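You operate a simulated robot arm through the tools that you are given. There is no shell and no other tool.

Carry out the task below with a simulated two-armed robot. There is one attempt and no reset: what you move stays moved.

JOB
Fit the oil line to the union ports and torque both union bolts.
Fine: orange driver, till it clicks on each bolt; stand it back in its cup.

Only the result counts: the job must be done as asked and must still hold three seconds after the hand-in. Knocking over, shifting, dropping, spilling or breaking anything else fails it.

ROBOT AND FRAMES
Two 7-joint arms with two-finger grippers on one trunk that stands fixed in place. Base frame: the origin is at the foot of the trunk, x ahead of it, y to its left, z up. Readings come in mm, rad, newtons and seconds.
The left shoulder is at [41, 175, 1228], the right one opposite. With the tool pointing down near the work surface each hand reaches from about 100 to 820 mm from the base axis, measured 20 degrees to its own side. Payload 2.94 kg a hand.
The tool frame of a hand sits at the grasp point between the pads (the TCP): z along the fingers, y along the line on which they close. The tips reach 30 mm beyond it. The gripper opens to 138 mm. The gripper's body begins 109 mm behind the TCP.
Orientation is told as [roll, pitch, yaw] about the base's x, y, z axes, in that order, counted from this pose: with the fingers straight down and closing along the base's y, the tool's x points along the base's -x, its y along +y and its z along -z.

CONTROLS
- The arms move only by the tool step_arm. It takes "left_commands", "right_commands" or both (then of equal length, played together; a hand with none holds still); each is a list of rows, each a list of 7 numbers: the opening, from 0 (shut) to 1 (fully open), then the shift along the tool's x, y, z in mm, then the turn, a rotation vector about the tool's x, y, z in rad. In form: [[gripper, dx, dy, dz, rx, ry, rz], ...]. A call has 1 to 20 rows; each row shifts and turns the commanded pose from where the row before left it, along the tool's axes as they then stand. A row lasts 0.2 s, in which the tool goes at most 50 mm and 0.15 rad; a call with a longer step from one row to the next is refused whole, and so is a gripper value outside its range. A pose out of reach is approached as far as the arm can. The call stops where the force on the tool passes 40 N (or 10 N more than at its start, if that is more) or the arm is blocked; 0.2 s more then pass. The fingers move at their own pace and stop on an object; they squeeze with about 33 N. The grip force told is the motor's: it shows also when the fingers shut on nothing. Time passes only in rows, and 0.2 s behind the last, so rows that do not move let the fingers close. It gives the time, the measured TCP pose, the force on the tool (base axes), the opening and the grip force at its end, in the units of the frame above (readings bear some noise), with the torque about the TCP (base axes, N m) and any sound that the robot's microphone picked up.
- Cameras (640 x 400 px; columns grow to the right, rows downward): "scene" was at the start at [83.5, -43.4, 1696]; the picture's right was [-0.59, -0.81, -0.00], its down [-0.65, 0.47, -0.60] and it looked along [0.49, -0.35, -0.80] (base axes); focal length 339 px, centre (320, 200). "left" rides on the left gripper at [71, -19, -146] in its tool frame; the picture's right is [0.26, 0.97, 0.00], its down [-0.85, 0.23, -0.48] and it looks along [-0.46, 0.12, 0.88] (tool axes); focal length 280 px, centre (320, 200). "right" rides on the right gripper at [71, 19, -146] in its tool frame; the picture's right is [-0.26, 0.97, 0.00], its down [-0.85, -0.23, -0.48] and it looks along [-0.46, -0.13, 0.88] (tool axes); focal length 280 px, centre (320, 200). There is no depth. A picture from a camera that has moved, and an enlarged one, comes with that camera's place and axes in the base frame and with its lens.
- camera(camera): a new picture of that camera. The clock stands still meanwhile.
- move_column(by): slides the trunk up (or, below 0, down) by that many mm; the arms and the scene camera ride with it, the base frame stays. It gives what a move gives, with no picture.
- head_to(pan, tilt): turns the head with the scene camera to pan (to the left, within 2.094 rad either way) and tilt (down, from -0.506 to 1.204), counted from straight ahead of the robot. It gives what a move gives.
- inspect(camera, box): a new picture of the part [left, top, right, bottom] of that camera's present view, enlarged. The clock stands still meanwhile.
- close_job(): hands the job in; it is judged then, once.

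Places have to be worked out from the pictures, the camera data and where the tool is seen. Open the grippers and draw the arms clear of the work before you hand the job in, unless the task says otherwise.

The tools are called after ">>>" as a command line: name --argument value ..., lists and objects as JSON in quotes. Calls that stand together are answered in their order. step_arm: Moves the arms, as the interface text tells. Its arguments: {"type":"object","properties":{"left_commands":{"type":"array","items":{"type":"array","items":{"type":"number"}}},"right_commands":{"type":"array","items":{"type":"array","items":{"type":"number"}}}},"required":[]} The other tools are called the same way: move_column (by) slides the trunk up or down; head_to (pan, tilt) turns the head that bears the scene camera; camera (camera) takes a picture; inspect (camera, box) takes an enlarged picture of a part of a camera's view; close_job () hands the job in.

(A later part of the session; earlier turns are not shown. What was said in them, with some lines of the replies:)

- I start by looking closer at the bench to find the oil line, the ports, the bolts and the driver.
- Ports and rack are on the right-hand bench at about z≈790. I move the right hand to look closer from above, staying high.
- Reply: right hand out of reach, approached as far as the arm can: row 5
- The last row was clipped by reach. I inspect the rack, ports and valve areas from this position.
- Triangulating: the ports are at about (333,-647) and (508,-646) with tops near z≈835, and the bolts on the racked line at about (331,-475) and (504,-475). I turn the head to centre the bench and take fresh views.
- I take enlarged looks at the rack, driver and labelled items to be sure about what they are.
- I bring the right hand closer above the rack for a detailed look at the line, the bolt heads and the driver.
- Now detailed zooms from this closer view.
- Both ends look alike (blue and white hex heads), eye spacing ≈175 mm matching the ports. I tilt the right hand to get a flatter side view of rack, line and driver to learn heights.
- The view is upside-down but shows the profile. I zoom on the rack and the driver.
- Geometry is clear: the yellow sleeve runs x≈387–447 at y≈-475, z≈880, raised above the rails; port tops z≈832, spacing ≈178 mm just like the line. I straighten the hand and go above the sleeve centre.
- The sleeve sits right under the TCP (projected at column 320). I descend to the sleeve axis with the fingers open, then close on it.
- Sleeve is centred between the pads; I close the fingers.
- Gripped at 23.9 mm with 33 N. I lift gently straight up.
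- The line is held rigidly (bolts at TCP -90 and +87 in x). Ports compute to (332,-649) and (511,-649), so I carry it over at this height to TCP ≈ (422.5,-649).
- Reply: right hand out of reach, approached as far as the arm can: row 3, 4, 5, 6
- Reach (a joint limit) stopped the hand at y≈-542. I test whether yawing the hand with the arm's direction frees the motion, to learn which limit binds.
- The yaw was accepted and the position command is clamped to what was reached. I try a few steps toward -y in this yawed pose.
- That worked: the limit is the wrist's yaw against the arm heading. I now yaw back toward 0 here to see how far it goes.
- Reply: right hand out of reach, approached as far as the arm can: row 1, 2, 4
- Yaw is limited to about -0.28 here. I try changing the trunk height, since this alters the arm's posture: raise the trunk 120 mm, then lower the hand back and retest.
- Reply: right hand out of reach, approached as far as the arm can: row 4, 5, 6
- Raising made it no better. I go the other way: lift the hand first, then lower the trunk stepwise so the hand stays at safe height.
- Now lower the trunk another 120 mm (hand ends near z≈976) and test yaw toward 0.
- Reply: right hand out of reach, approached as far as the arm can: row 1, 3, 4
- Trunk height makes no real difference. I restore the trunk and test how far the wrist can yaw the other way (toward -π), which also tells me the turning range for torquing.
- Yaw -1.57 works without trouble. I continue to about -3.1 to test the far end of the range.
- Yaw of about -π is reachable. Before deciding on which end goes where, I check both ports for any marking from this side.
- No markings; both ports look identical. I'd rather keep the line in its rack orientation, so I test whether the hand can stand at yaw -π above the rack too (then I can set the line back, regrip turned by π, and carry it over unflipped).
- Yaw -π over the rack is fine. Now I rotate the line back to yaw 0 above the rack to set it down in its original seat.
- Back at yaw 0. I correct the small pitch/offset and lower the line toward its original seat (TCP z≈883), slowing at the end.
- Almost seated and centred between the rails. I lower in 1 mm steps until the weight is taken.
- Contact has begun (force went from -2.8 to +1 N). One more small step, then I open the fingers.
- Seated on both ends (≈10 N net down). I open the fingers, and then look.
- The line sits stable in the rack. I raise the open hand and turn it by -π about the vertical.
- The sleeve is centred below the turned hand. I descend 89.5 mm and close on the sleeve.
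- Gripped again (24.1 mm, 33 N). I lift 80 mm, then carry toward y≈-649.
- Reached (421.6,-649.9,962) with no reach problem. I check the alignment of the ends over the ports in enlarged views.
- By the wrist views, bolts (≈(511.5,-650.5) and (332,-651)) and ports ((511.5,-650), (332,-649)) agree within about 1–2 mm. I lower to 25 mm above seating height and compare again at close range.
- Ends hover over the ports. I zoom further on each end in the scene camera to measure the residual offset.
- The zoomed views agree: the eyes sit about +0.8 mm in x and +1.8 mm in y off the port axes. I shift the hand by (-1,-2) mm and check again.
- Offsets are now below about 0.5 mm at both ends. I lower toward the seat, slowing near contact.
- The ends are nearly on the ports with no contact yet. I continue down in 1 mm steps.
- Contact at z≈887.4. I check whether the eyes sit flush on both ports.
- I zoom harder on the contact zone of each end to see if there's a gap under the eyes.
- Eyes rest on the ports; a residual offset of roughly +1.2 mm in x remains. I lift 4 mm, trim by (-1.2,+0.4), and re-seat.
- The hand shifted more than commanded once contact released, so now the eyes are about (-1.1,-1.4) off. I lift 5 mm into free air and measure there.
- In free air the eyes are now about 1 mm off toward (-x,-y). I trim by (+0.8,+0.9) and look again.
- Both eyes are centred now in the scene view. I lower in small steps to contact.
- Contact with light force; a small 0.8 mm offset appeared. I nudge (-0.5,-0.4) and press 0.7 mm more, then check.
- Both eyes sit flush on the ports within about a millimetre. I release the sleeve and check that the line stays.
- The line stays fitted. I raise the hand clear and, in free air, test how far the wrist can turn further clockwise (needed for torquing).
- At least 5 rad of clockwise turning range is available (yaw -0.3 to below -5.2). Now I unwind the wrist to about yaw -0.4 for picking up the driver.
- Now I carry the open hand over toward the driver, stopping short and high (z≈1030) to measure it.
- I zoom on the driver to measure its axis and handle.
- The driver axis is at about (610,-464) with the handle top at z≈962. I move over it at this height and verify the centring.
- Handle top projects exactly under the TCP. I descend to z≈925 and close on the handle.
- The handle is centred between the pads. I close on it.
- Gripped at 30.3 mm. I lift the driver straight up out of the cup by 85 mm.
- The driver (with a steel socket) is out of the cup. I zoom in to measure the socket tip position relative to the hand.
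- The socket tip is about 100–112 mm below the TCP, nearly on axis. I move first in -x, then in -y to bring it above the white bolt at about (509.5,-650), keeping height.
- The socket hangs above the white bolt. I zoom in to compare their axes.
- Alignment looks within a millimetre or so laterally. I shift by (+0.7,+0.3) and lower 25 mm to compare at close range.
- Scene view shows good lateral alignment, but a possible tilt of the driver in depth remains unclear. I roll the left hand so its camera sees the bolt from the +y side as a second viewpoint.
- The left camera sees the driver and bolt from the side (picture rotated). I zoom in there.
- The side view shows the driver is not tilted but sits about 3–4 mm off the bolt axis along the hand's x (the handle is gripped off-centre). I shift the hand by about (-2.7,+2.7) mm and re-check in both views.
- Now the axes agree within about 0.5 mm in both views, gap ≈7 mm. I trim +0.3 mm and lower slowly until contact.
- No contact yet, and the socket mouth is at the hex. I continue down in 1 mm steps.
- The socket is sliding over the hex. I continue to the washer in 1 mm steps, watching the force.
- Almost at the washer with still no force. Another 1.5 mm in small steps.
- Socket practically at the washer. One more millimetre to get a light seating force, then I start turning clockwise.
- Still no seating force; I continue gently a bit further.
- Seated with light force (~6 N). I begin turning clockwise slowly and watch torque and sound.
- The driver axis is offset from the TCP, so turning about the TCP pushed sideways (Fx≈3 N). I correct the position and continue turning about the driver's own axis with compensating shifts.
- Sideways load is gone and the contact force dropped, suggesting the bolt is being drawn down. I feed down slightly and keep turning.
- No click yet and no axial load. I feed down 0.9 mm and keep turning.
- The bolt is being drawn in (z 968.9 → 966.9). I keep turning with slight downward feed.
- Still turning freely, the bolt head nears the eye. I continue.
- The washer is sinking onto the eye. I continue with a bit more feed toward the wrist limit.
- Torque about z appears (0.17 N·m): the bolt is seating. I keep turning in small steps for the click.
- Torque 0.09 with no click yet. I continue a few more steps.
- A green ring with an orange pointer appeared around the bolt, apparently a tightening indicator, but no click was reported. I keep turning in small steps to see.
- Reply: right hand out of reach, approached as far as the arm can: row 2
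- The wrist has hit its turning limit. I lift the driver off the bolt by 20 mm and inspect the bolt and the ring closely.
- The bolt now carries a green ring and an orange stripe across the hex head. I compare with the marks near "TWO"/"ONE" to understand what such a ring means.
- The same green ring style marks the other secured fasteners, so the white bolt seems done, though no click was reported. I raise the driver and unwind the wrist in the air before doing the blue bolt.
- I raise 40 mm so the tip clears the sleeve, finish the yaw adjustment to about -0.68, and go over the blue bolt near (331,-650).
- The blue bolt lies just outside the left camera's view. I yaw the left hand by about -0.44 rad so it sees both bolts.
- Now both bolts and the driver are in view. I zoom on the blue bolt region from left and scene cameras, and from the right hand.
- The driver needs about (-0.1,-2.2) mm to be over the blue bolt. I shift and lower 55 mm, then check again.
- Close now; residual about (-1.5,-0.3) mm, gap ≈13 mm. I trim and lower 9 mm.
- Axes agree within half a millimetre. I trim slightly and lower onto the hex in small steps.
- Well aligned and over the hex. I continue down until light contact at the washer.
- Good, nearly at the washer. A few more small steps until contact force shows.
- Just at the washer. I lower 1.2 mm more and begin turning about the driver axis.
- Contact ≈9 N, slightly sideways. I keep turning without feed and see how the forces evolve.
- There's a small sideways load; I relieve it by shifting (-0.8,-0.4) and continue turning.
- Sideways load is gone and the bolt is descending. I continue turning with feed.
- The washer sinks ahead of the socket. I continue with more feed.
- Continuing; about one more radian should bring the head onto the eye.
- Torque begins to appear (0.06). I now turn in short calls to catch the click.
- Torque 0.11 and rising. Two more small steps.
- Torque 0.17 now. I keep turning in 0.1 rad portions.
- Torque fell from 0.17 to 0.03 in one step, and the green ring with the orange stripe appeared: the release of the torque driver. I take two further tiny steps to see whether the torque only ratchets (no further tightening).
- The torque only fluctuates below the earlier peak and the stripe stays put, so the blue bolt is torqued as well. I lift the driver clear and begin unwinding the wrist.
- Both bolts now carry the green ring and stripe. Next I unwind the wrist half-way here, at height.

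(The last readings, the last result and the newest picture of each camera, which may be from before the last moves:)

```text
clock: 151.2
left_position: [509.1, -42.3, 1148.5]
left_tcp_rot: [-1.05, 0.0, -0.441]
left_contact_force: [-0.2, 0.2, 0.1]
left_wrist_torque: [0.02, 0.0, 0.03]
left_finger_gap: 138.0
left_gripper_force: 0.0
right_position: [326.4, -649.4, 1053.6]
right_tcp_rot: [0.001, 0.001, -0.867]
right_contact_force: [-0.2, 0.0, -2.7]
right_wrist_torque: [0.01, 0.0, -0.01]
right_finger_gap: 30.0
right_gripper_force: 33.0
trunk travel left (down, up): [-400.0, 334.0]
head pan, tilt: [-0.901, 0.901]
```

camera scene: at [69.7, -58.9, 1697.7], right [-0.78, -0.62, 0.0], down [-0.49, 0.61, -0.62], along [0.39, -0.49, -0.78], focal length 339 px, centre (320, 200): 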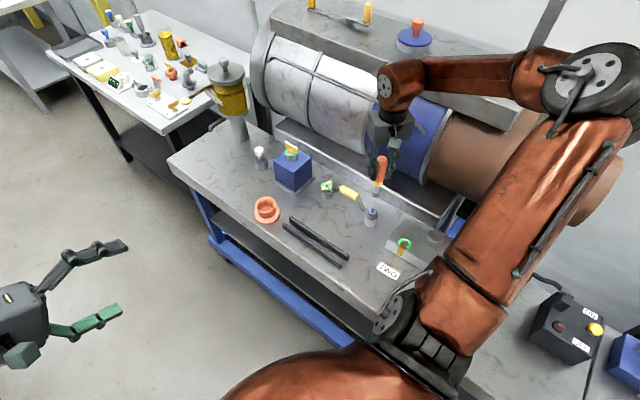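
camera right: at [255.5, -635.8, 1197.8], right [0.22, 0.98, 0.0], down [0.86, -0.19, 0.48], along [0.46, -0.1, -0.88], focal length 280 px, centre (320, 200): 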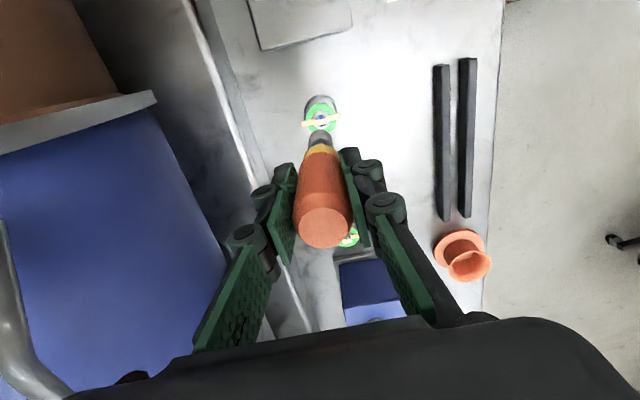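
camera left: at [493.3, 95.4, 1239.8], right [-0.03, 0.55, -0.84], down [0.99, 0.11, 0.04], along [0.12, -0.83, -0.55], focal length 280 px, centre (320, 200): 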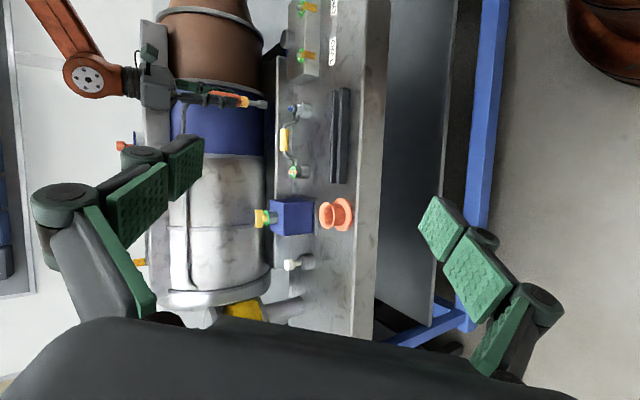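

Yaw is -0.87 now. I carry the driver at height to above the cup, then finish yaw to -0.443 as at pickup.

>>> step_arm --right_commands '[[0, -5.2, 42.3, 0, 0, 0, 0], [0, -5.2, 42.3, 0, 0, 0, 0], [0, -5.2, 42.3, 0, 0, 0, 0], [0, -5.2, 42.3, 0, 0, 0, 0], [0, -5.2, 42.3, 0, 0, 0, 0], [0, -5.2, 42.3, 0, 0, 0, 0], [0, -5.2, 42.3, 0, 0, 0, 0], [0, -5.4, 42.2, 0, 0, 0, 0], [0, 0, 0, 0, 0, 0, -0.142], [0, 0, 0, 0, 0, 0, -0.142], [0, 0, 0, 0, 0, 0, -0.14], [0, 0, 0, 0, 0, 0, 0]]'

>>> camera --camera "right"

>>> camera --camera "left"

>>> inspect --camera "scene" --box '[236, 130, 310, 230]'

```text
clock: 153.8
left_position: [509.7, -40.4, 1149.1]
left_tcp_rot: [-1.049, 0.002, -0.44]
left_contact_force: [0.3, -0.4, -0.3]
left_wrist_torque: [0.0, 0.01, -0.02]
left_finger_gap: 137.8
left_gripper_force: 0.0
right_position: [612.0, -462.9, 1054.7]
right_tcp_rot: [0.002, -0.001, -0.443]
right_contact_force: [0.7, 0.4, -2.0]
right_wrist_torque: [0.0, -0.02, 0.01]
right_finger_gap: 29.8
right_gripper_force: 33.0
trunk travel left (down, up): [-400.0, 334.0]
head pan, tilt: [-0.901, 0.901]
```

```text
taken
camera right: at [557.1, -416.1, 1200.1], right [0.65, 0.76, 0.0], down [0.67, -0.57, 0.48], along [0.36, -0.31, -0.88], focal length 280 px, centre (320, 200)
```

right: 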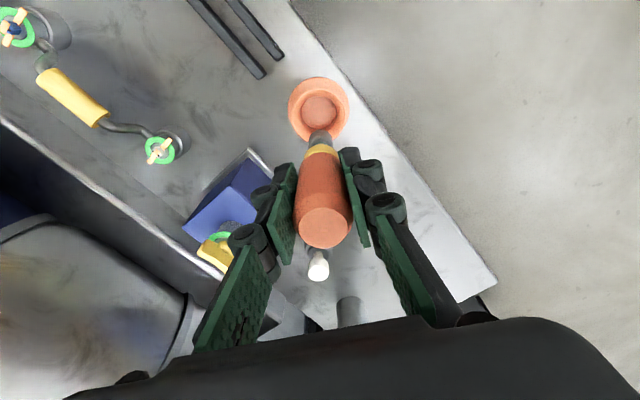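

```text
taken
camera left: at [494.2, 94.8, 1239.3], right [-0.03, 0.55, -0.84], down [0.99, 0.12, 0.04], along [0.12, -0.83, -0.55], focal length 280 px, centre (320, 200)
```

left: 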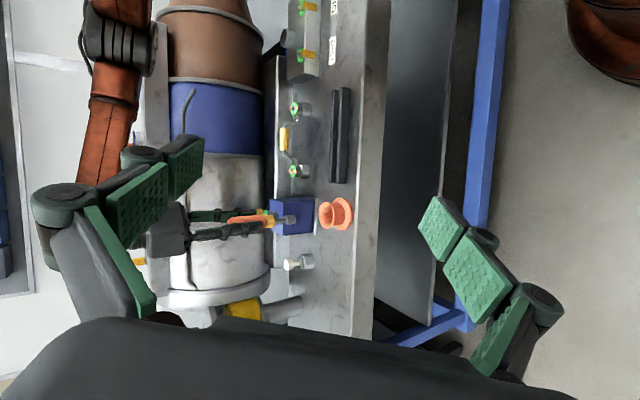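

```text
4.00 times, centred on (273, 180) of scene
camera zoom: at [71.4, -59.0, 1697.6], right [-0.78, -0.62, 0.0], down [-0.49, 0.61, -0.62], along [0.39, -0.49, -0.78], focal length 1354 px, centre (508, 280)
```

zoom: 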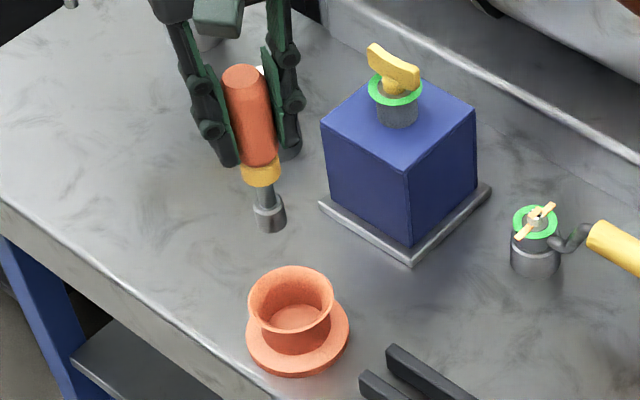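

Hand is back at the pickup position above the cup. I check the driver axis against the cup in zoomed side views before lowering.

>>> inspect --camera "left" --box '[240, 180, 370, 250]'

>>> inspect --camera "scene" --box '[250, 160, 285, 225]'

>>> inspect --camera "right" --box '[270, 60, 370, 160]'

```text
4.92 times, centred on (305, 215) of left
camera zoom: at [494.2, 94.8, 1239.3], right [-0.03, 0.55, -0.84], down [0.99, 0.12, 0.04], along [0.12, -0.83, -0.55], focal length 1380 px, centre (394, 126)
```

zoom: 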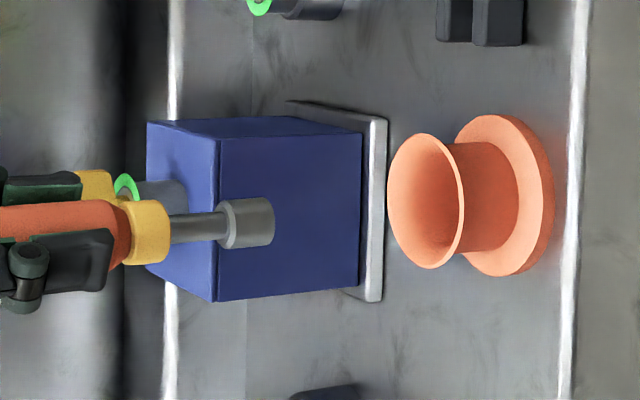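

```text
6.15 times, centred on (268, 192) of scene
camera zoom: at [71.4, -59.0, 1697.6], right [-0.78, -0.62, 0.0], down [-0.49, 0.61, -0.62], along [0.39, -0.49, -0.78], focal length 2084 px, centre (643, 246)
```

zoom: 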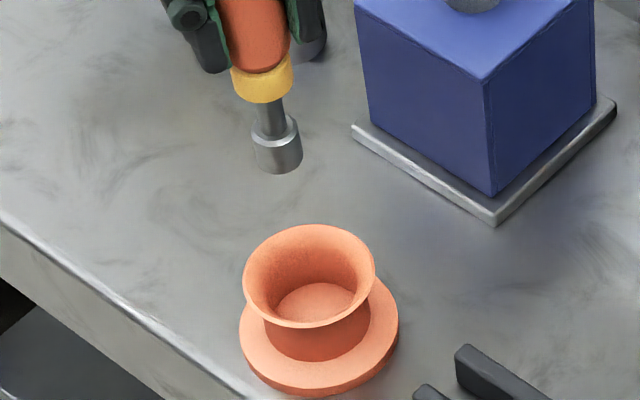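

```text
4.00 times, centred on (320, 110) of right
camera zoom: at [557.1, -416.1, 1200.1], right [0.65, 0.76, 0.0], down [0.67, -0.57, 0.48], along [0.36, -0.31, -0.88], focal length 1122 px, centre (320, 560)
```

zoom: 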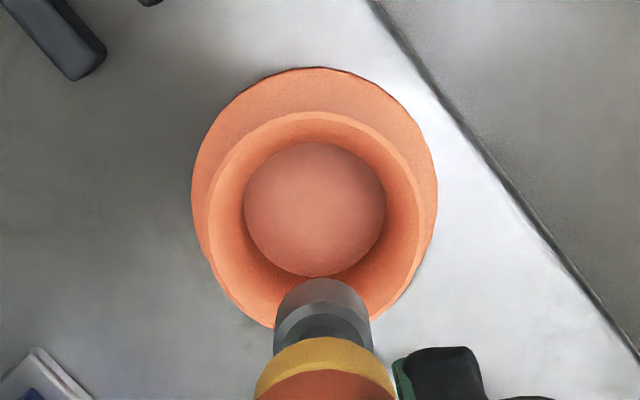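

The cup floor is wide (≈23 mm radius) and the driver is within about 2.5 mm of its centre. I trim by (-2,-1.4) and lower toward the pickup height (925), slowing at the end.

>>> step_arm --right_commands '[[0, 1.2, -2.1, 10, 0, 0, 0], [0, 0, 0, 30, 0, 0, 0], [0, 0, 0, 30, 0, 0, 0], [0, 0, 0, 25, 0, 0, 0], [0, 0, 0, 15, 0, 0, 0], [0, 0, 0, 8, 0, 0, 0], [0, 0, 0, 5, 0, 0, 0], [0, 0, 0, 0, 0, 0, 0]]'

>>> inspect --camera "left" --box '[240, 180, 370, 250]'

>>> inspect --camera "scene" --box '[250, 160, 285, 225]'

```text
clock: 155.6
left_position: [508.1, -41.3, 1149.2]
left_tcp_rot: [-1.049, -0.001, -0.438]
left_contact_force: [0.1, 0.9, 0.4]
left_wrist_torque: [-0.02, -0.01, -0.03]
left_finger_gap: 138.1
left_gripper_force: 0.0
right_position: [609.5, -463.4, 931.2]
right_tcp_rot: [0.001, 0.001, -0.444]
right_contact_force: [1.1, -0.2, -2.7]
right_wrist_torque: [-0.02, 0.05, -0.03]
right_finger_gap: 29.9
right_gripper_force: 33.6
trunk travel left (down, up): [-400.0, 334.0]
head pan, tilt: [-0.901, 0.901]
```

```text
4.92 times, centred on (305, 215) of left
camera zoom: at [493.8, 94.8, 1239.5], right [-0.03, 0.55, -0.84], down [0.99, 0.12, 0.04], along [0.12, -0.83, -0.55], focal length 1380 px, centre (394, 126)
```

zoom: 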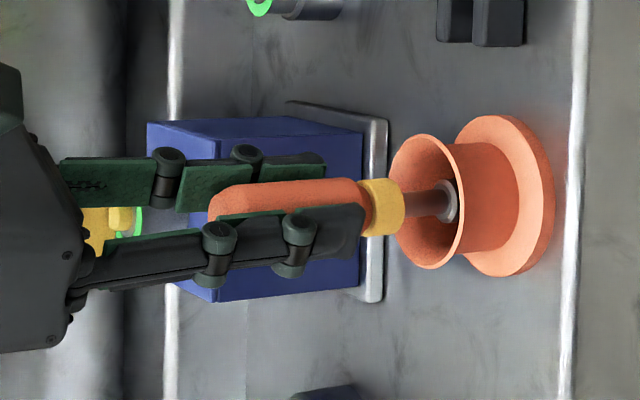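

```text
6.15 times, centred on (268, 192) of scene
camera zoom: at [70.8, -59.0, 1697.7], right [-0.78, -0.62, 0.0], down [-0.49, 0.61, -0.62], along [0.39, -0.49, -0.78], focal length 2084 px, centre (643, 246)
```

zoom: 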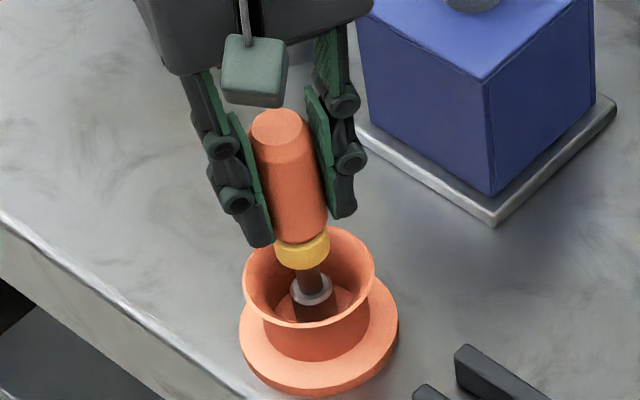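

The driver is well inside the cup, centred. I lower in 1 mm steps until it touches the floor.

>>> step_arm --right_commands '[[0, 0, 0, 1, 0, 0, 0], [0, 0, 0, 1, 0, 0, 0], [0, 0, 0, 1, 0, 0, 0], [0, 0, 0, 1, 0, 0, 0], [0, 0, 0, 1, 0, 0, 0], [0, 0, 0, 0, 0, 0, 0]]'

```text
clock: 157.0
left_position: [508.6, -39.6, 1150.2]
left_tcp_rot: [-1.05, -0.001, -0.439]
left_contact_force: [0.4, 0.4, 0.2]
left_wrist_torque: [0.0, -0.01, -0.01]
left_finger_gap: 138.1
left_gripper_force: 0.0
right_position: [609.9, -464.6, 927.1]
right_tcp_rot: [0.002, 0.002, -0.445]
right_contact_force: [-0.8, -0.5, -2.5]
right_wrist_torque: [-0.02, 0.02, 0.01]
right_finger_gap: 30.0
right_gripper_force: 33.7
trunk travel left (down, up): [-400.0, 334.0]
head pan, tilt: [-0.901, 0.901]
```

No contact yet. I continue in 0.7 mm steps.

>>> step_arm --right_commands '[[0, 0, 0, 0.7, 0, 0, 0], [0, 0, 0, 0.7, 0, 0, 0], [0, 0, 0, 0.7, 0, 0, 0], [0, 0, 0, 0, 0, 0, 0]]'

```text
clock: 158.0
left_position: [508.0, -40.6, 1151.0]
left_tcp_rot: [-1.05, 0.0, -0.441]
left_contact_force: [-0.1, -0.1, -0.7]
left_wrist_torque: [-0.01, -0.02, 0.03]
left_finger_gap: 138.1
left_gripper_force: 0.1
right_position: [609.3, -464.2, 925.7]
right_tcp_rot: [0.003, -0.004, -0.447]
right_contact_force: [-0.8, -2.2, 13.2]
right_wrist_torque: [-0.25, -0.01, -0.05]
right_finger_gap: 30.0
right_gripper_force: 33.2
trunk travel left (down, up): [-400.0, 334.0]
head pan, tilt: [-0.901, 0.901]
```

Seated on the cup floor (13 N). I back off half a millimetre to relieve the load, then open the fingers gently.

>>> step_arm --right_commands '[[0, 0, 0, -0.6, 0, 0, 0], [0, 0, 0, 0, 0, 0, 0]]'

>>> inspect --camera "left" --box '[240, 180, 370, 250]'

```text
clock: 158.6
left_position: [508.0, -40.5, 1150.9]
left_tcp_rot: [-1.049, -0.001, -0.44]
left_contact_force: [-0.2, 0.9, 0.3]
left_wrist_torque: [0.0, 0.02, -0.06]
left_finger_gap: 138.0
left_gripper_force: 0.0
right_position: [609.8, -464.1, 925.7]
right_tcp_rot: [0.001, -0.004, -0.445]
right_contact_force: [1.9, -3.3, 12.3]
right_wrist_torque: [-0.25, -0.28, 0.0]
right_finger_gap: 29.7
right_gripper_force: 32.8
trunk travel left (down, up): [-400.0, 334.0]
head pan, tilt: [-0.901, 0.901]
```

```text
4.92 times, centred on (305, 215) of left
camera zoom: at [492.9, 95.5, 1239.9], right [-0.03, 0.55, -0.84], down [0.99, 0.12, 0.04], along [0.12, -0.83, -0.55], focal length 1380 px, centre (394, 126)
```

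zoom: 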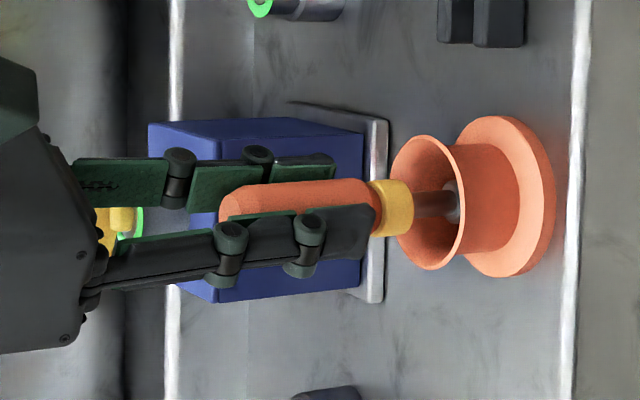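

Load is still 12 N; I back off another 1 mm.

>>> step_arm --right_commands '[[0, 0, 0, -0.8, 0, 0, 0], [0, 0, 0, 0, 0, 0, 0]]'

```text
clock: 159.2
left_position: [508.4, -40.1, 1150.2]
left_tcp_rot: [-1.049, 0.0, -0.44]
left_contact_force: [-0.4, -1.0, 0.0]
left_wrist_torque: [0.01, 0.0, 0.0]
left_finger_gap: 138.1
left_gripper_force: 0.1
right_position: [610.0, -463.8, 925.5]
right_tcp_rot: [0.002, -0.001, -0.443]
right_contact_force: [3.6, -2.1, 11.0]
right_wrist_torque: [-0.09, -0.54, -0.05]
right_finger_gap: 29.8
right_gripper_force: 33.5
trunk travel left (down, up): [-400.0, 334.0]
head pan, tilt: [-0.901, 0.901]
```

Still 11 N with some tilt torque; I back off 1 mm more to unload before opening.

>>> step_arm --right_commands '[[0, 0, 0, -0.9, 0, 0, 0], [0, 0, 0, 0, 0, 0, 0]]'

>>> inspect --camera "scene" --box '[250, 160, 285, 225]'

>>> inspect --camera "left" --box '[270, 190, 360, 240]'

```text
clock: 159.8
left_position: [509.0, -41.2, 1149.1]
left_tcp_rot: [-1.048, 0.0, -0.439]
left_contact_force: [0.1, 0.4, 0.2]
left_wrist_torque: [0.01, 0.06, -0.04]
left_finger_gap: 137.9
left_gripper_force: 0.0
right_position: [609.6, -464.2, 925.6]
right_tcp_rot: [0.0, 0.001, -0.444]
right_contact_force: [2.1, 0.0, 6.0]
right_wrist_torque: [0.03, -0.38, -0.01]
right_finger_gap: 29.8
right_gripper_force: 33.4
trunk travel left (down, up): [-400.0, 334.0]
head pan, tilt: [-0.901, 0.901]
```

```text
6.15 times, centred on (268, 192) of scene
camera zoom: at [70.4, -58.4, 1697.7], right [-0.78, -0.62, 0.0], down [-0.49, 0.61, -0.62], along [0.39, -0.49, -0.78], focal length 2084 px, centre (643, 246)
```

zoom: 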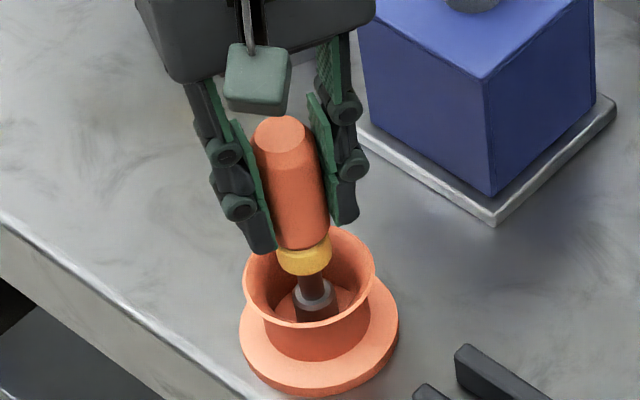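

```text
7.11 times, centred on (315, 215) of left
camera zoom: at [493.5, 95.3, 1239.5], right [-0.03, 0.55, -0.84], down [0.99, 0.12, 0.04], along [0.12, -0.83, -0.55], focal length 1994 px, centre (356, 93)
```

zoom: 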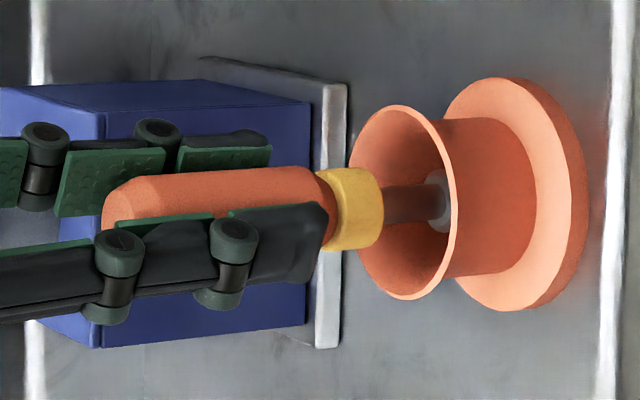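

The driver stands nearly vertical with the load low. I open the fingers and watch.

>>> step_arm --right_commands '[[0.25, 0, 0, 0, 0, 0, 0], [0.3, 0, 0, 0, 0, 0, 0], [0.5, 0, 0, 0, 0, 0, 0], [0.6, 0, 0, 0, 0, 0, 0], [0.6, 0, 0, 0, 0, 0, 0]]'

>>> inspect --camera "scene" --box '[250, 160, 285, 225]'

>>> inspect --camera "left" --box '[270, 190, 360, 240]'

>>> camera --camera "right"

```text
clock: 161.0
left_position: [509.2, -40.9, 1150.0]
left_tcp_rot: [-1.048, 0.0, -0.439]
left_contact_force: [0.1, 0.3, 0.3]
left_wrist_torque: [0.02, -0.02, -0.01]
left_finger_gap: 137.9
left_gripper_force: 0.0
right_position: [610.0, -465.2, 926.8]
right_tcp_rot: [0.002, 0.002, -0.445]
right_contact_force: [0.1, 0.8, 0.2]
right_wrist_torque: [0.01, 0.04, -0.02]
right_finger_gap: 82.8
right_gripper_force: 0.0
trunk travel left (down, up): [-400.0, 334.0]
head pan, tilt: [-0.901, 0.901]
```

```text
6.15 times, centred on (268, 192) of scene
camera zoom: at [70.7, -58.9, 1697.7], right [-0.78, -0.62, 0.0], down [-0.49, 0.61, -0.62], along [0.39, -0.49, -0.78], focal length 2084 px, centre (643, 246)
```

zoom: 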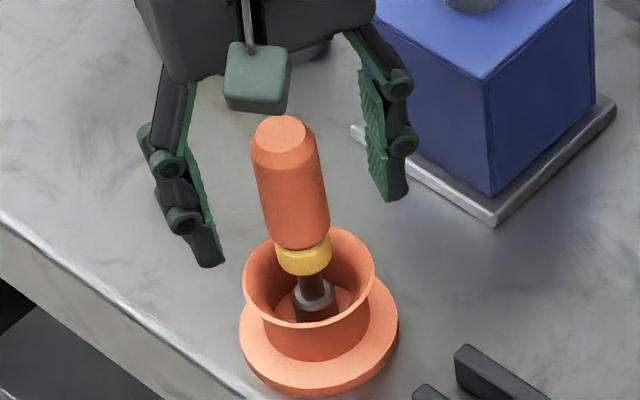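

```text
7.11 times, centred on (315, 215) of left
camera zoom: at [493.7, 94.8, 1239.5], right [-0.03, 0.55, -0.84], down [0.99, 0.12, 0.04], along [0.12, -0.83, -0.55], focal length 1994 px, centre (356, 93)
```

zoom: 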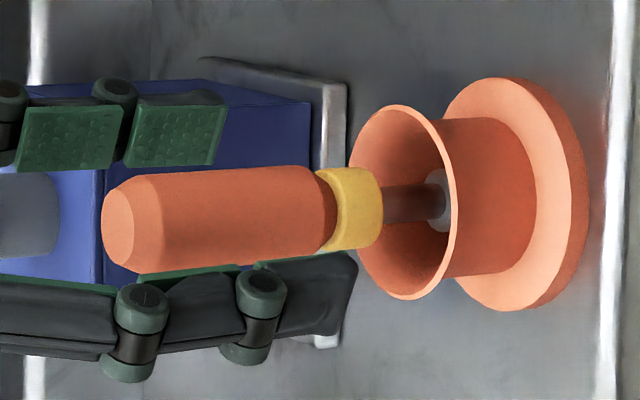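

```text
taken
camera right: at [554.5, -417.4, 1072.1], right [0.65, 0.76, 0.0], down [0.67, -0.57, 0.48], along [0.36, -0.31, -0.88], focal length 280 px, centre (320, 200)
```

right: 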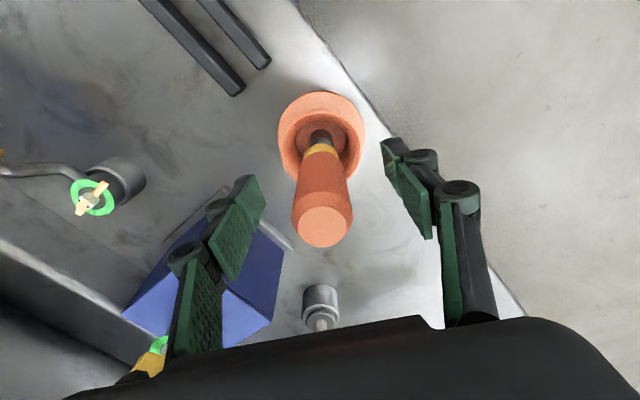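

The driver stands upright in its cup. I raise the hand straight up to clear it.

>>> step_arm --right_commands '[[0.6, 0, 0, -20, 0, 0, 0], [0.6, 0, 0, -30, 0, 0, 0], [0.6, 0, 0, -35, 0, 0, 0], [0.6, 0, 0, -40, 0, 0, 0], [0.6, 0, 0, -40, 0, 0, 0], [0.6, 0, 0, 0, 0, 0, 0]]'

>>> camera --camera "scene"

>>> inspect --camera "scene" --box '[310, 150, 400, 230]'

>>> inspect --camera "scene" --box '[236, 150, 300, 230]'

```text
clock: 162.4
left_position: [509.7, -41.4, 1149.1]
left_tcp_rot: [-1.048, 0.002, -0.44]
left_contact_force: [-0.3, -0.4, 0.2]
left_wrist_torque: [0.03, -0.02, 0.0]
left_finger_gap: 138.1
left_gripper_force: 0.2
right_position: [609.5, -465.9, 1093.6]
right_tcp_rot: [0.002, 0.0, -0.446]
right_contact_force: [-0.3, -0.4, 0.1]
right_wrist_torque: [0.04, 0.01, -0.02]
right_finger_gap: 82.9
right_gripper_force: 0.1
trunk travel left (down, up): [-400.0, 334.0]
head pan, tilt: [-0.901, 0.901]
```

```text
taken
camera scene: at [71.2, -59.6, 1697.6], right [-0.78, -0.62, 0.0], down [-0.49, 0.61, -0.62], along [0.39, -0.49, -0.78], focal length 339 px, centre (320, 200)
```

scene: 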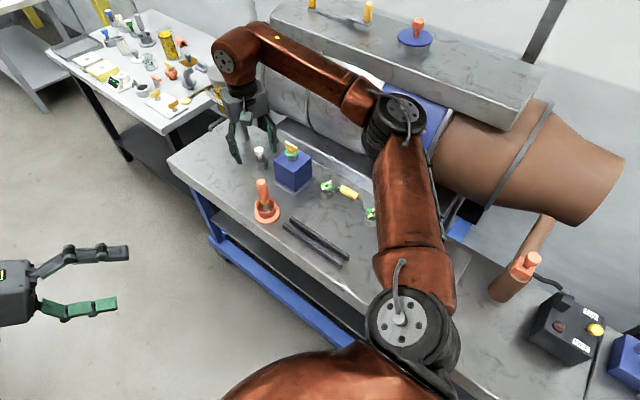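

```text
5.00 times, centred on (355, 190) of scene
camera zoom: at [71.2, -59.6, 1697.6], right [-0.78, -0.62, 0.0], down [-0.49, 0.61, -0.62], along [0.39, -0.49, -0.78], focal length 1693 px, centre (145, 250)
```

zoom: 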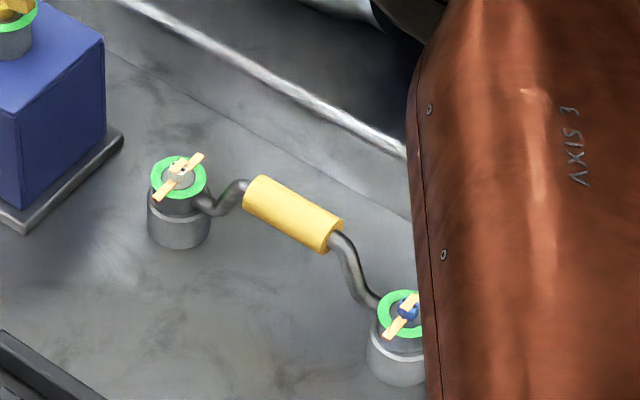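

```text
5.00 times, centred on (268, 190) of scene
camera zoom: at [71.2, -59.6, 1697.6], right [-0.78, -0.62, 0.0], down [-0.49, 0.61, -0.62], along [0.39, -0.49, -0.78], focal length 1693 px, centre (580, 250)
```

zoom: 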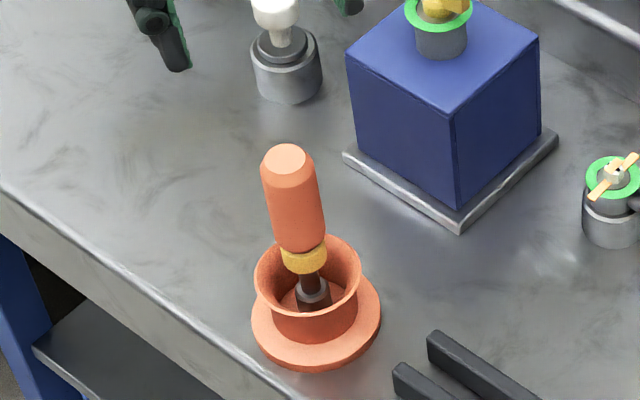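

All in place: line fitted, both bolts marked green, driver upright in its cup. I now draw the right arm back and up, clear of the work, with the gripper open.

>>> step_arm --right_commands '[[0.8, 20, -4, -25, 0, 0, 0], [1, 35, -7.5, -15, 0, 0, 0], [1, 38, -8, -14, 0, 0, 0], [1, 38, -8, -14, 0, 0, 0], [1, 38, -8, -14, 0, 0, 0], [1, 38, -8, -14, 0, 0, 0], [1, 38, -8, -10, 0, 0, 0], [1, 0, 0, 0, 0, 0, 0]]' --left_commands '[[1, 0, 0, 0, 0, -0.127, -0.073], [1, 0, 0, 0, 0, -0.127, -0.073], [1, 0, 0, 0, 0, -0.127, -0.073], [1, 0, 0, 0, 0, 0, 0], [1, 0, 0, 0, 0, 0, 0], [1, 0, 0, 0, 0, 0, 0], [1, 0, 0, 0, 0, 0, 0], [1, 0, 0, 0, 0, 0, 0]]'

>>> camera --camera "scene"

>>> inspect --camera "scene" --box '[230, 140, 430, 280]'

>>> camera --camera "right"

```text
clock: 164.2
left_position: [509.8, -41.4, 1149.4]
left_tcp_rot: [-1.048, 0.002, 0.001]
left_contact_force: [0.5, 0.0, -0.8]
left_wrist_torque: [0.0, -0.03, -0.06]
left_finger_gap: 137.8
left_gripper_force: 0.2
right_position: [365.7, -404.7, 1194.4]
right_tcp_rot: [0.002, 0.002, -0.444]
right_contact_force: [0.1, -0.2, -0.8]
right_wrist_torque: [0.02, 0.05, -0.01]
right_finger_gap: 137.9
right_gripper_force: 0.0
trunk travel left (down, up): [-400.0, 334.0]
head pan, tilt: [-0.901, 0.901]
```

```text
taken
camera scene: at [72.6, -59.3, 1697.5], right [-0.78, -0.62, 0.0], down [-0.49, 0.61, -0.62], along [0.38, -0.49, -0.78], focal length 339 px, centre (320, 200)
```

scene: 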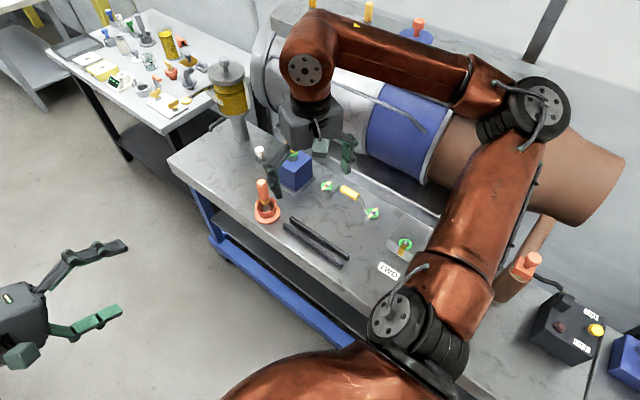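

```text
2.86 times, centred on (330, 210) of scene
camera zoom: at [72.6, -59.3, 1697.5], right [-0.78, -0.62, 0.0], down [-0.49, 0.61, -0.62], along [0.38, -0.49, -0.78], focal length 968 px, centre (291, 171)
```

zoom: 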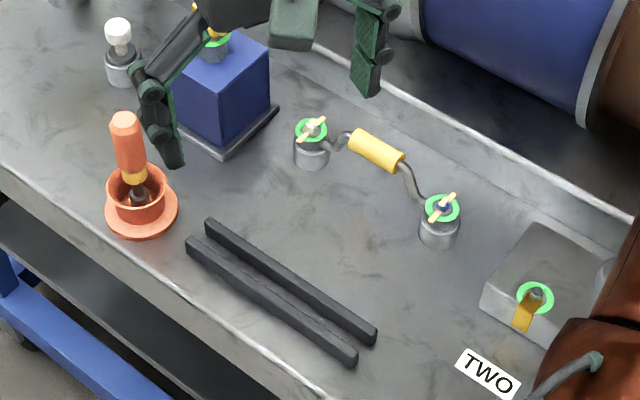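

```text
taken
camera right: at [309.9, -357.5, 1340.6], right [0.65, 0.76, 0.0], down [0.67, -0.57, 0.47], along [0.36, -0.31, -0.88], focal length 280 px, centre (320, 200)
```

right: 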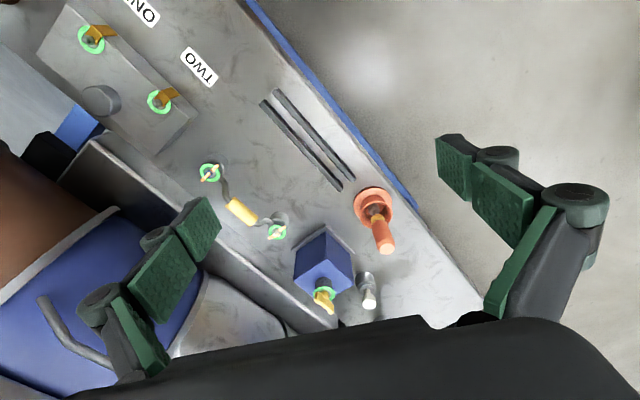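

Everything checks out: the line sits on both ports, both bolts show the tightened mark, the driver stands in its cup, the rack and other items are unmoved, and both arms are clear with open grippers. I hand in the job.

>>> close_job

```text
The job is handed in.
```

The oil line is fitted to both ports and both union bolts are turned down with the orange driver, but no click was ever reported. I handed the job in on other evidence that the bolts are torqued.

- **Line:** it sits on both ports in the same orientation it had in the rack, so the blue bolt is at the near port and the white bolt at the far one. Both eyes sit on the ports within about a millimetre of centre. The ports had no markings to say which end belongs where.
- **Bolts:** on each bolt the torque built up to about 0.17 N·m and then fell. A green ring with an orange stripe then appeared around the head. The other fasteners on the bench carry the same kind of green ring, and turning a little further moved neither stripe. I took this as the driver releasing at its set torque.
- **Driver:** it is standing upright in its cup.
- **Everything else:** the rack rails are in the same position as in an earlier picture, and nothing else looked moved or knocked. Both arms are drawn clear with the grippers open.
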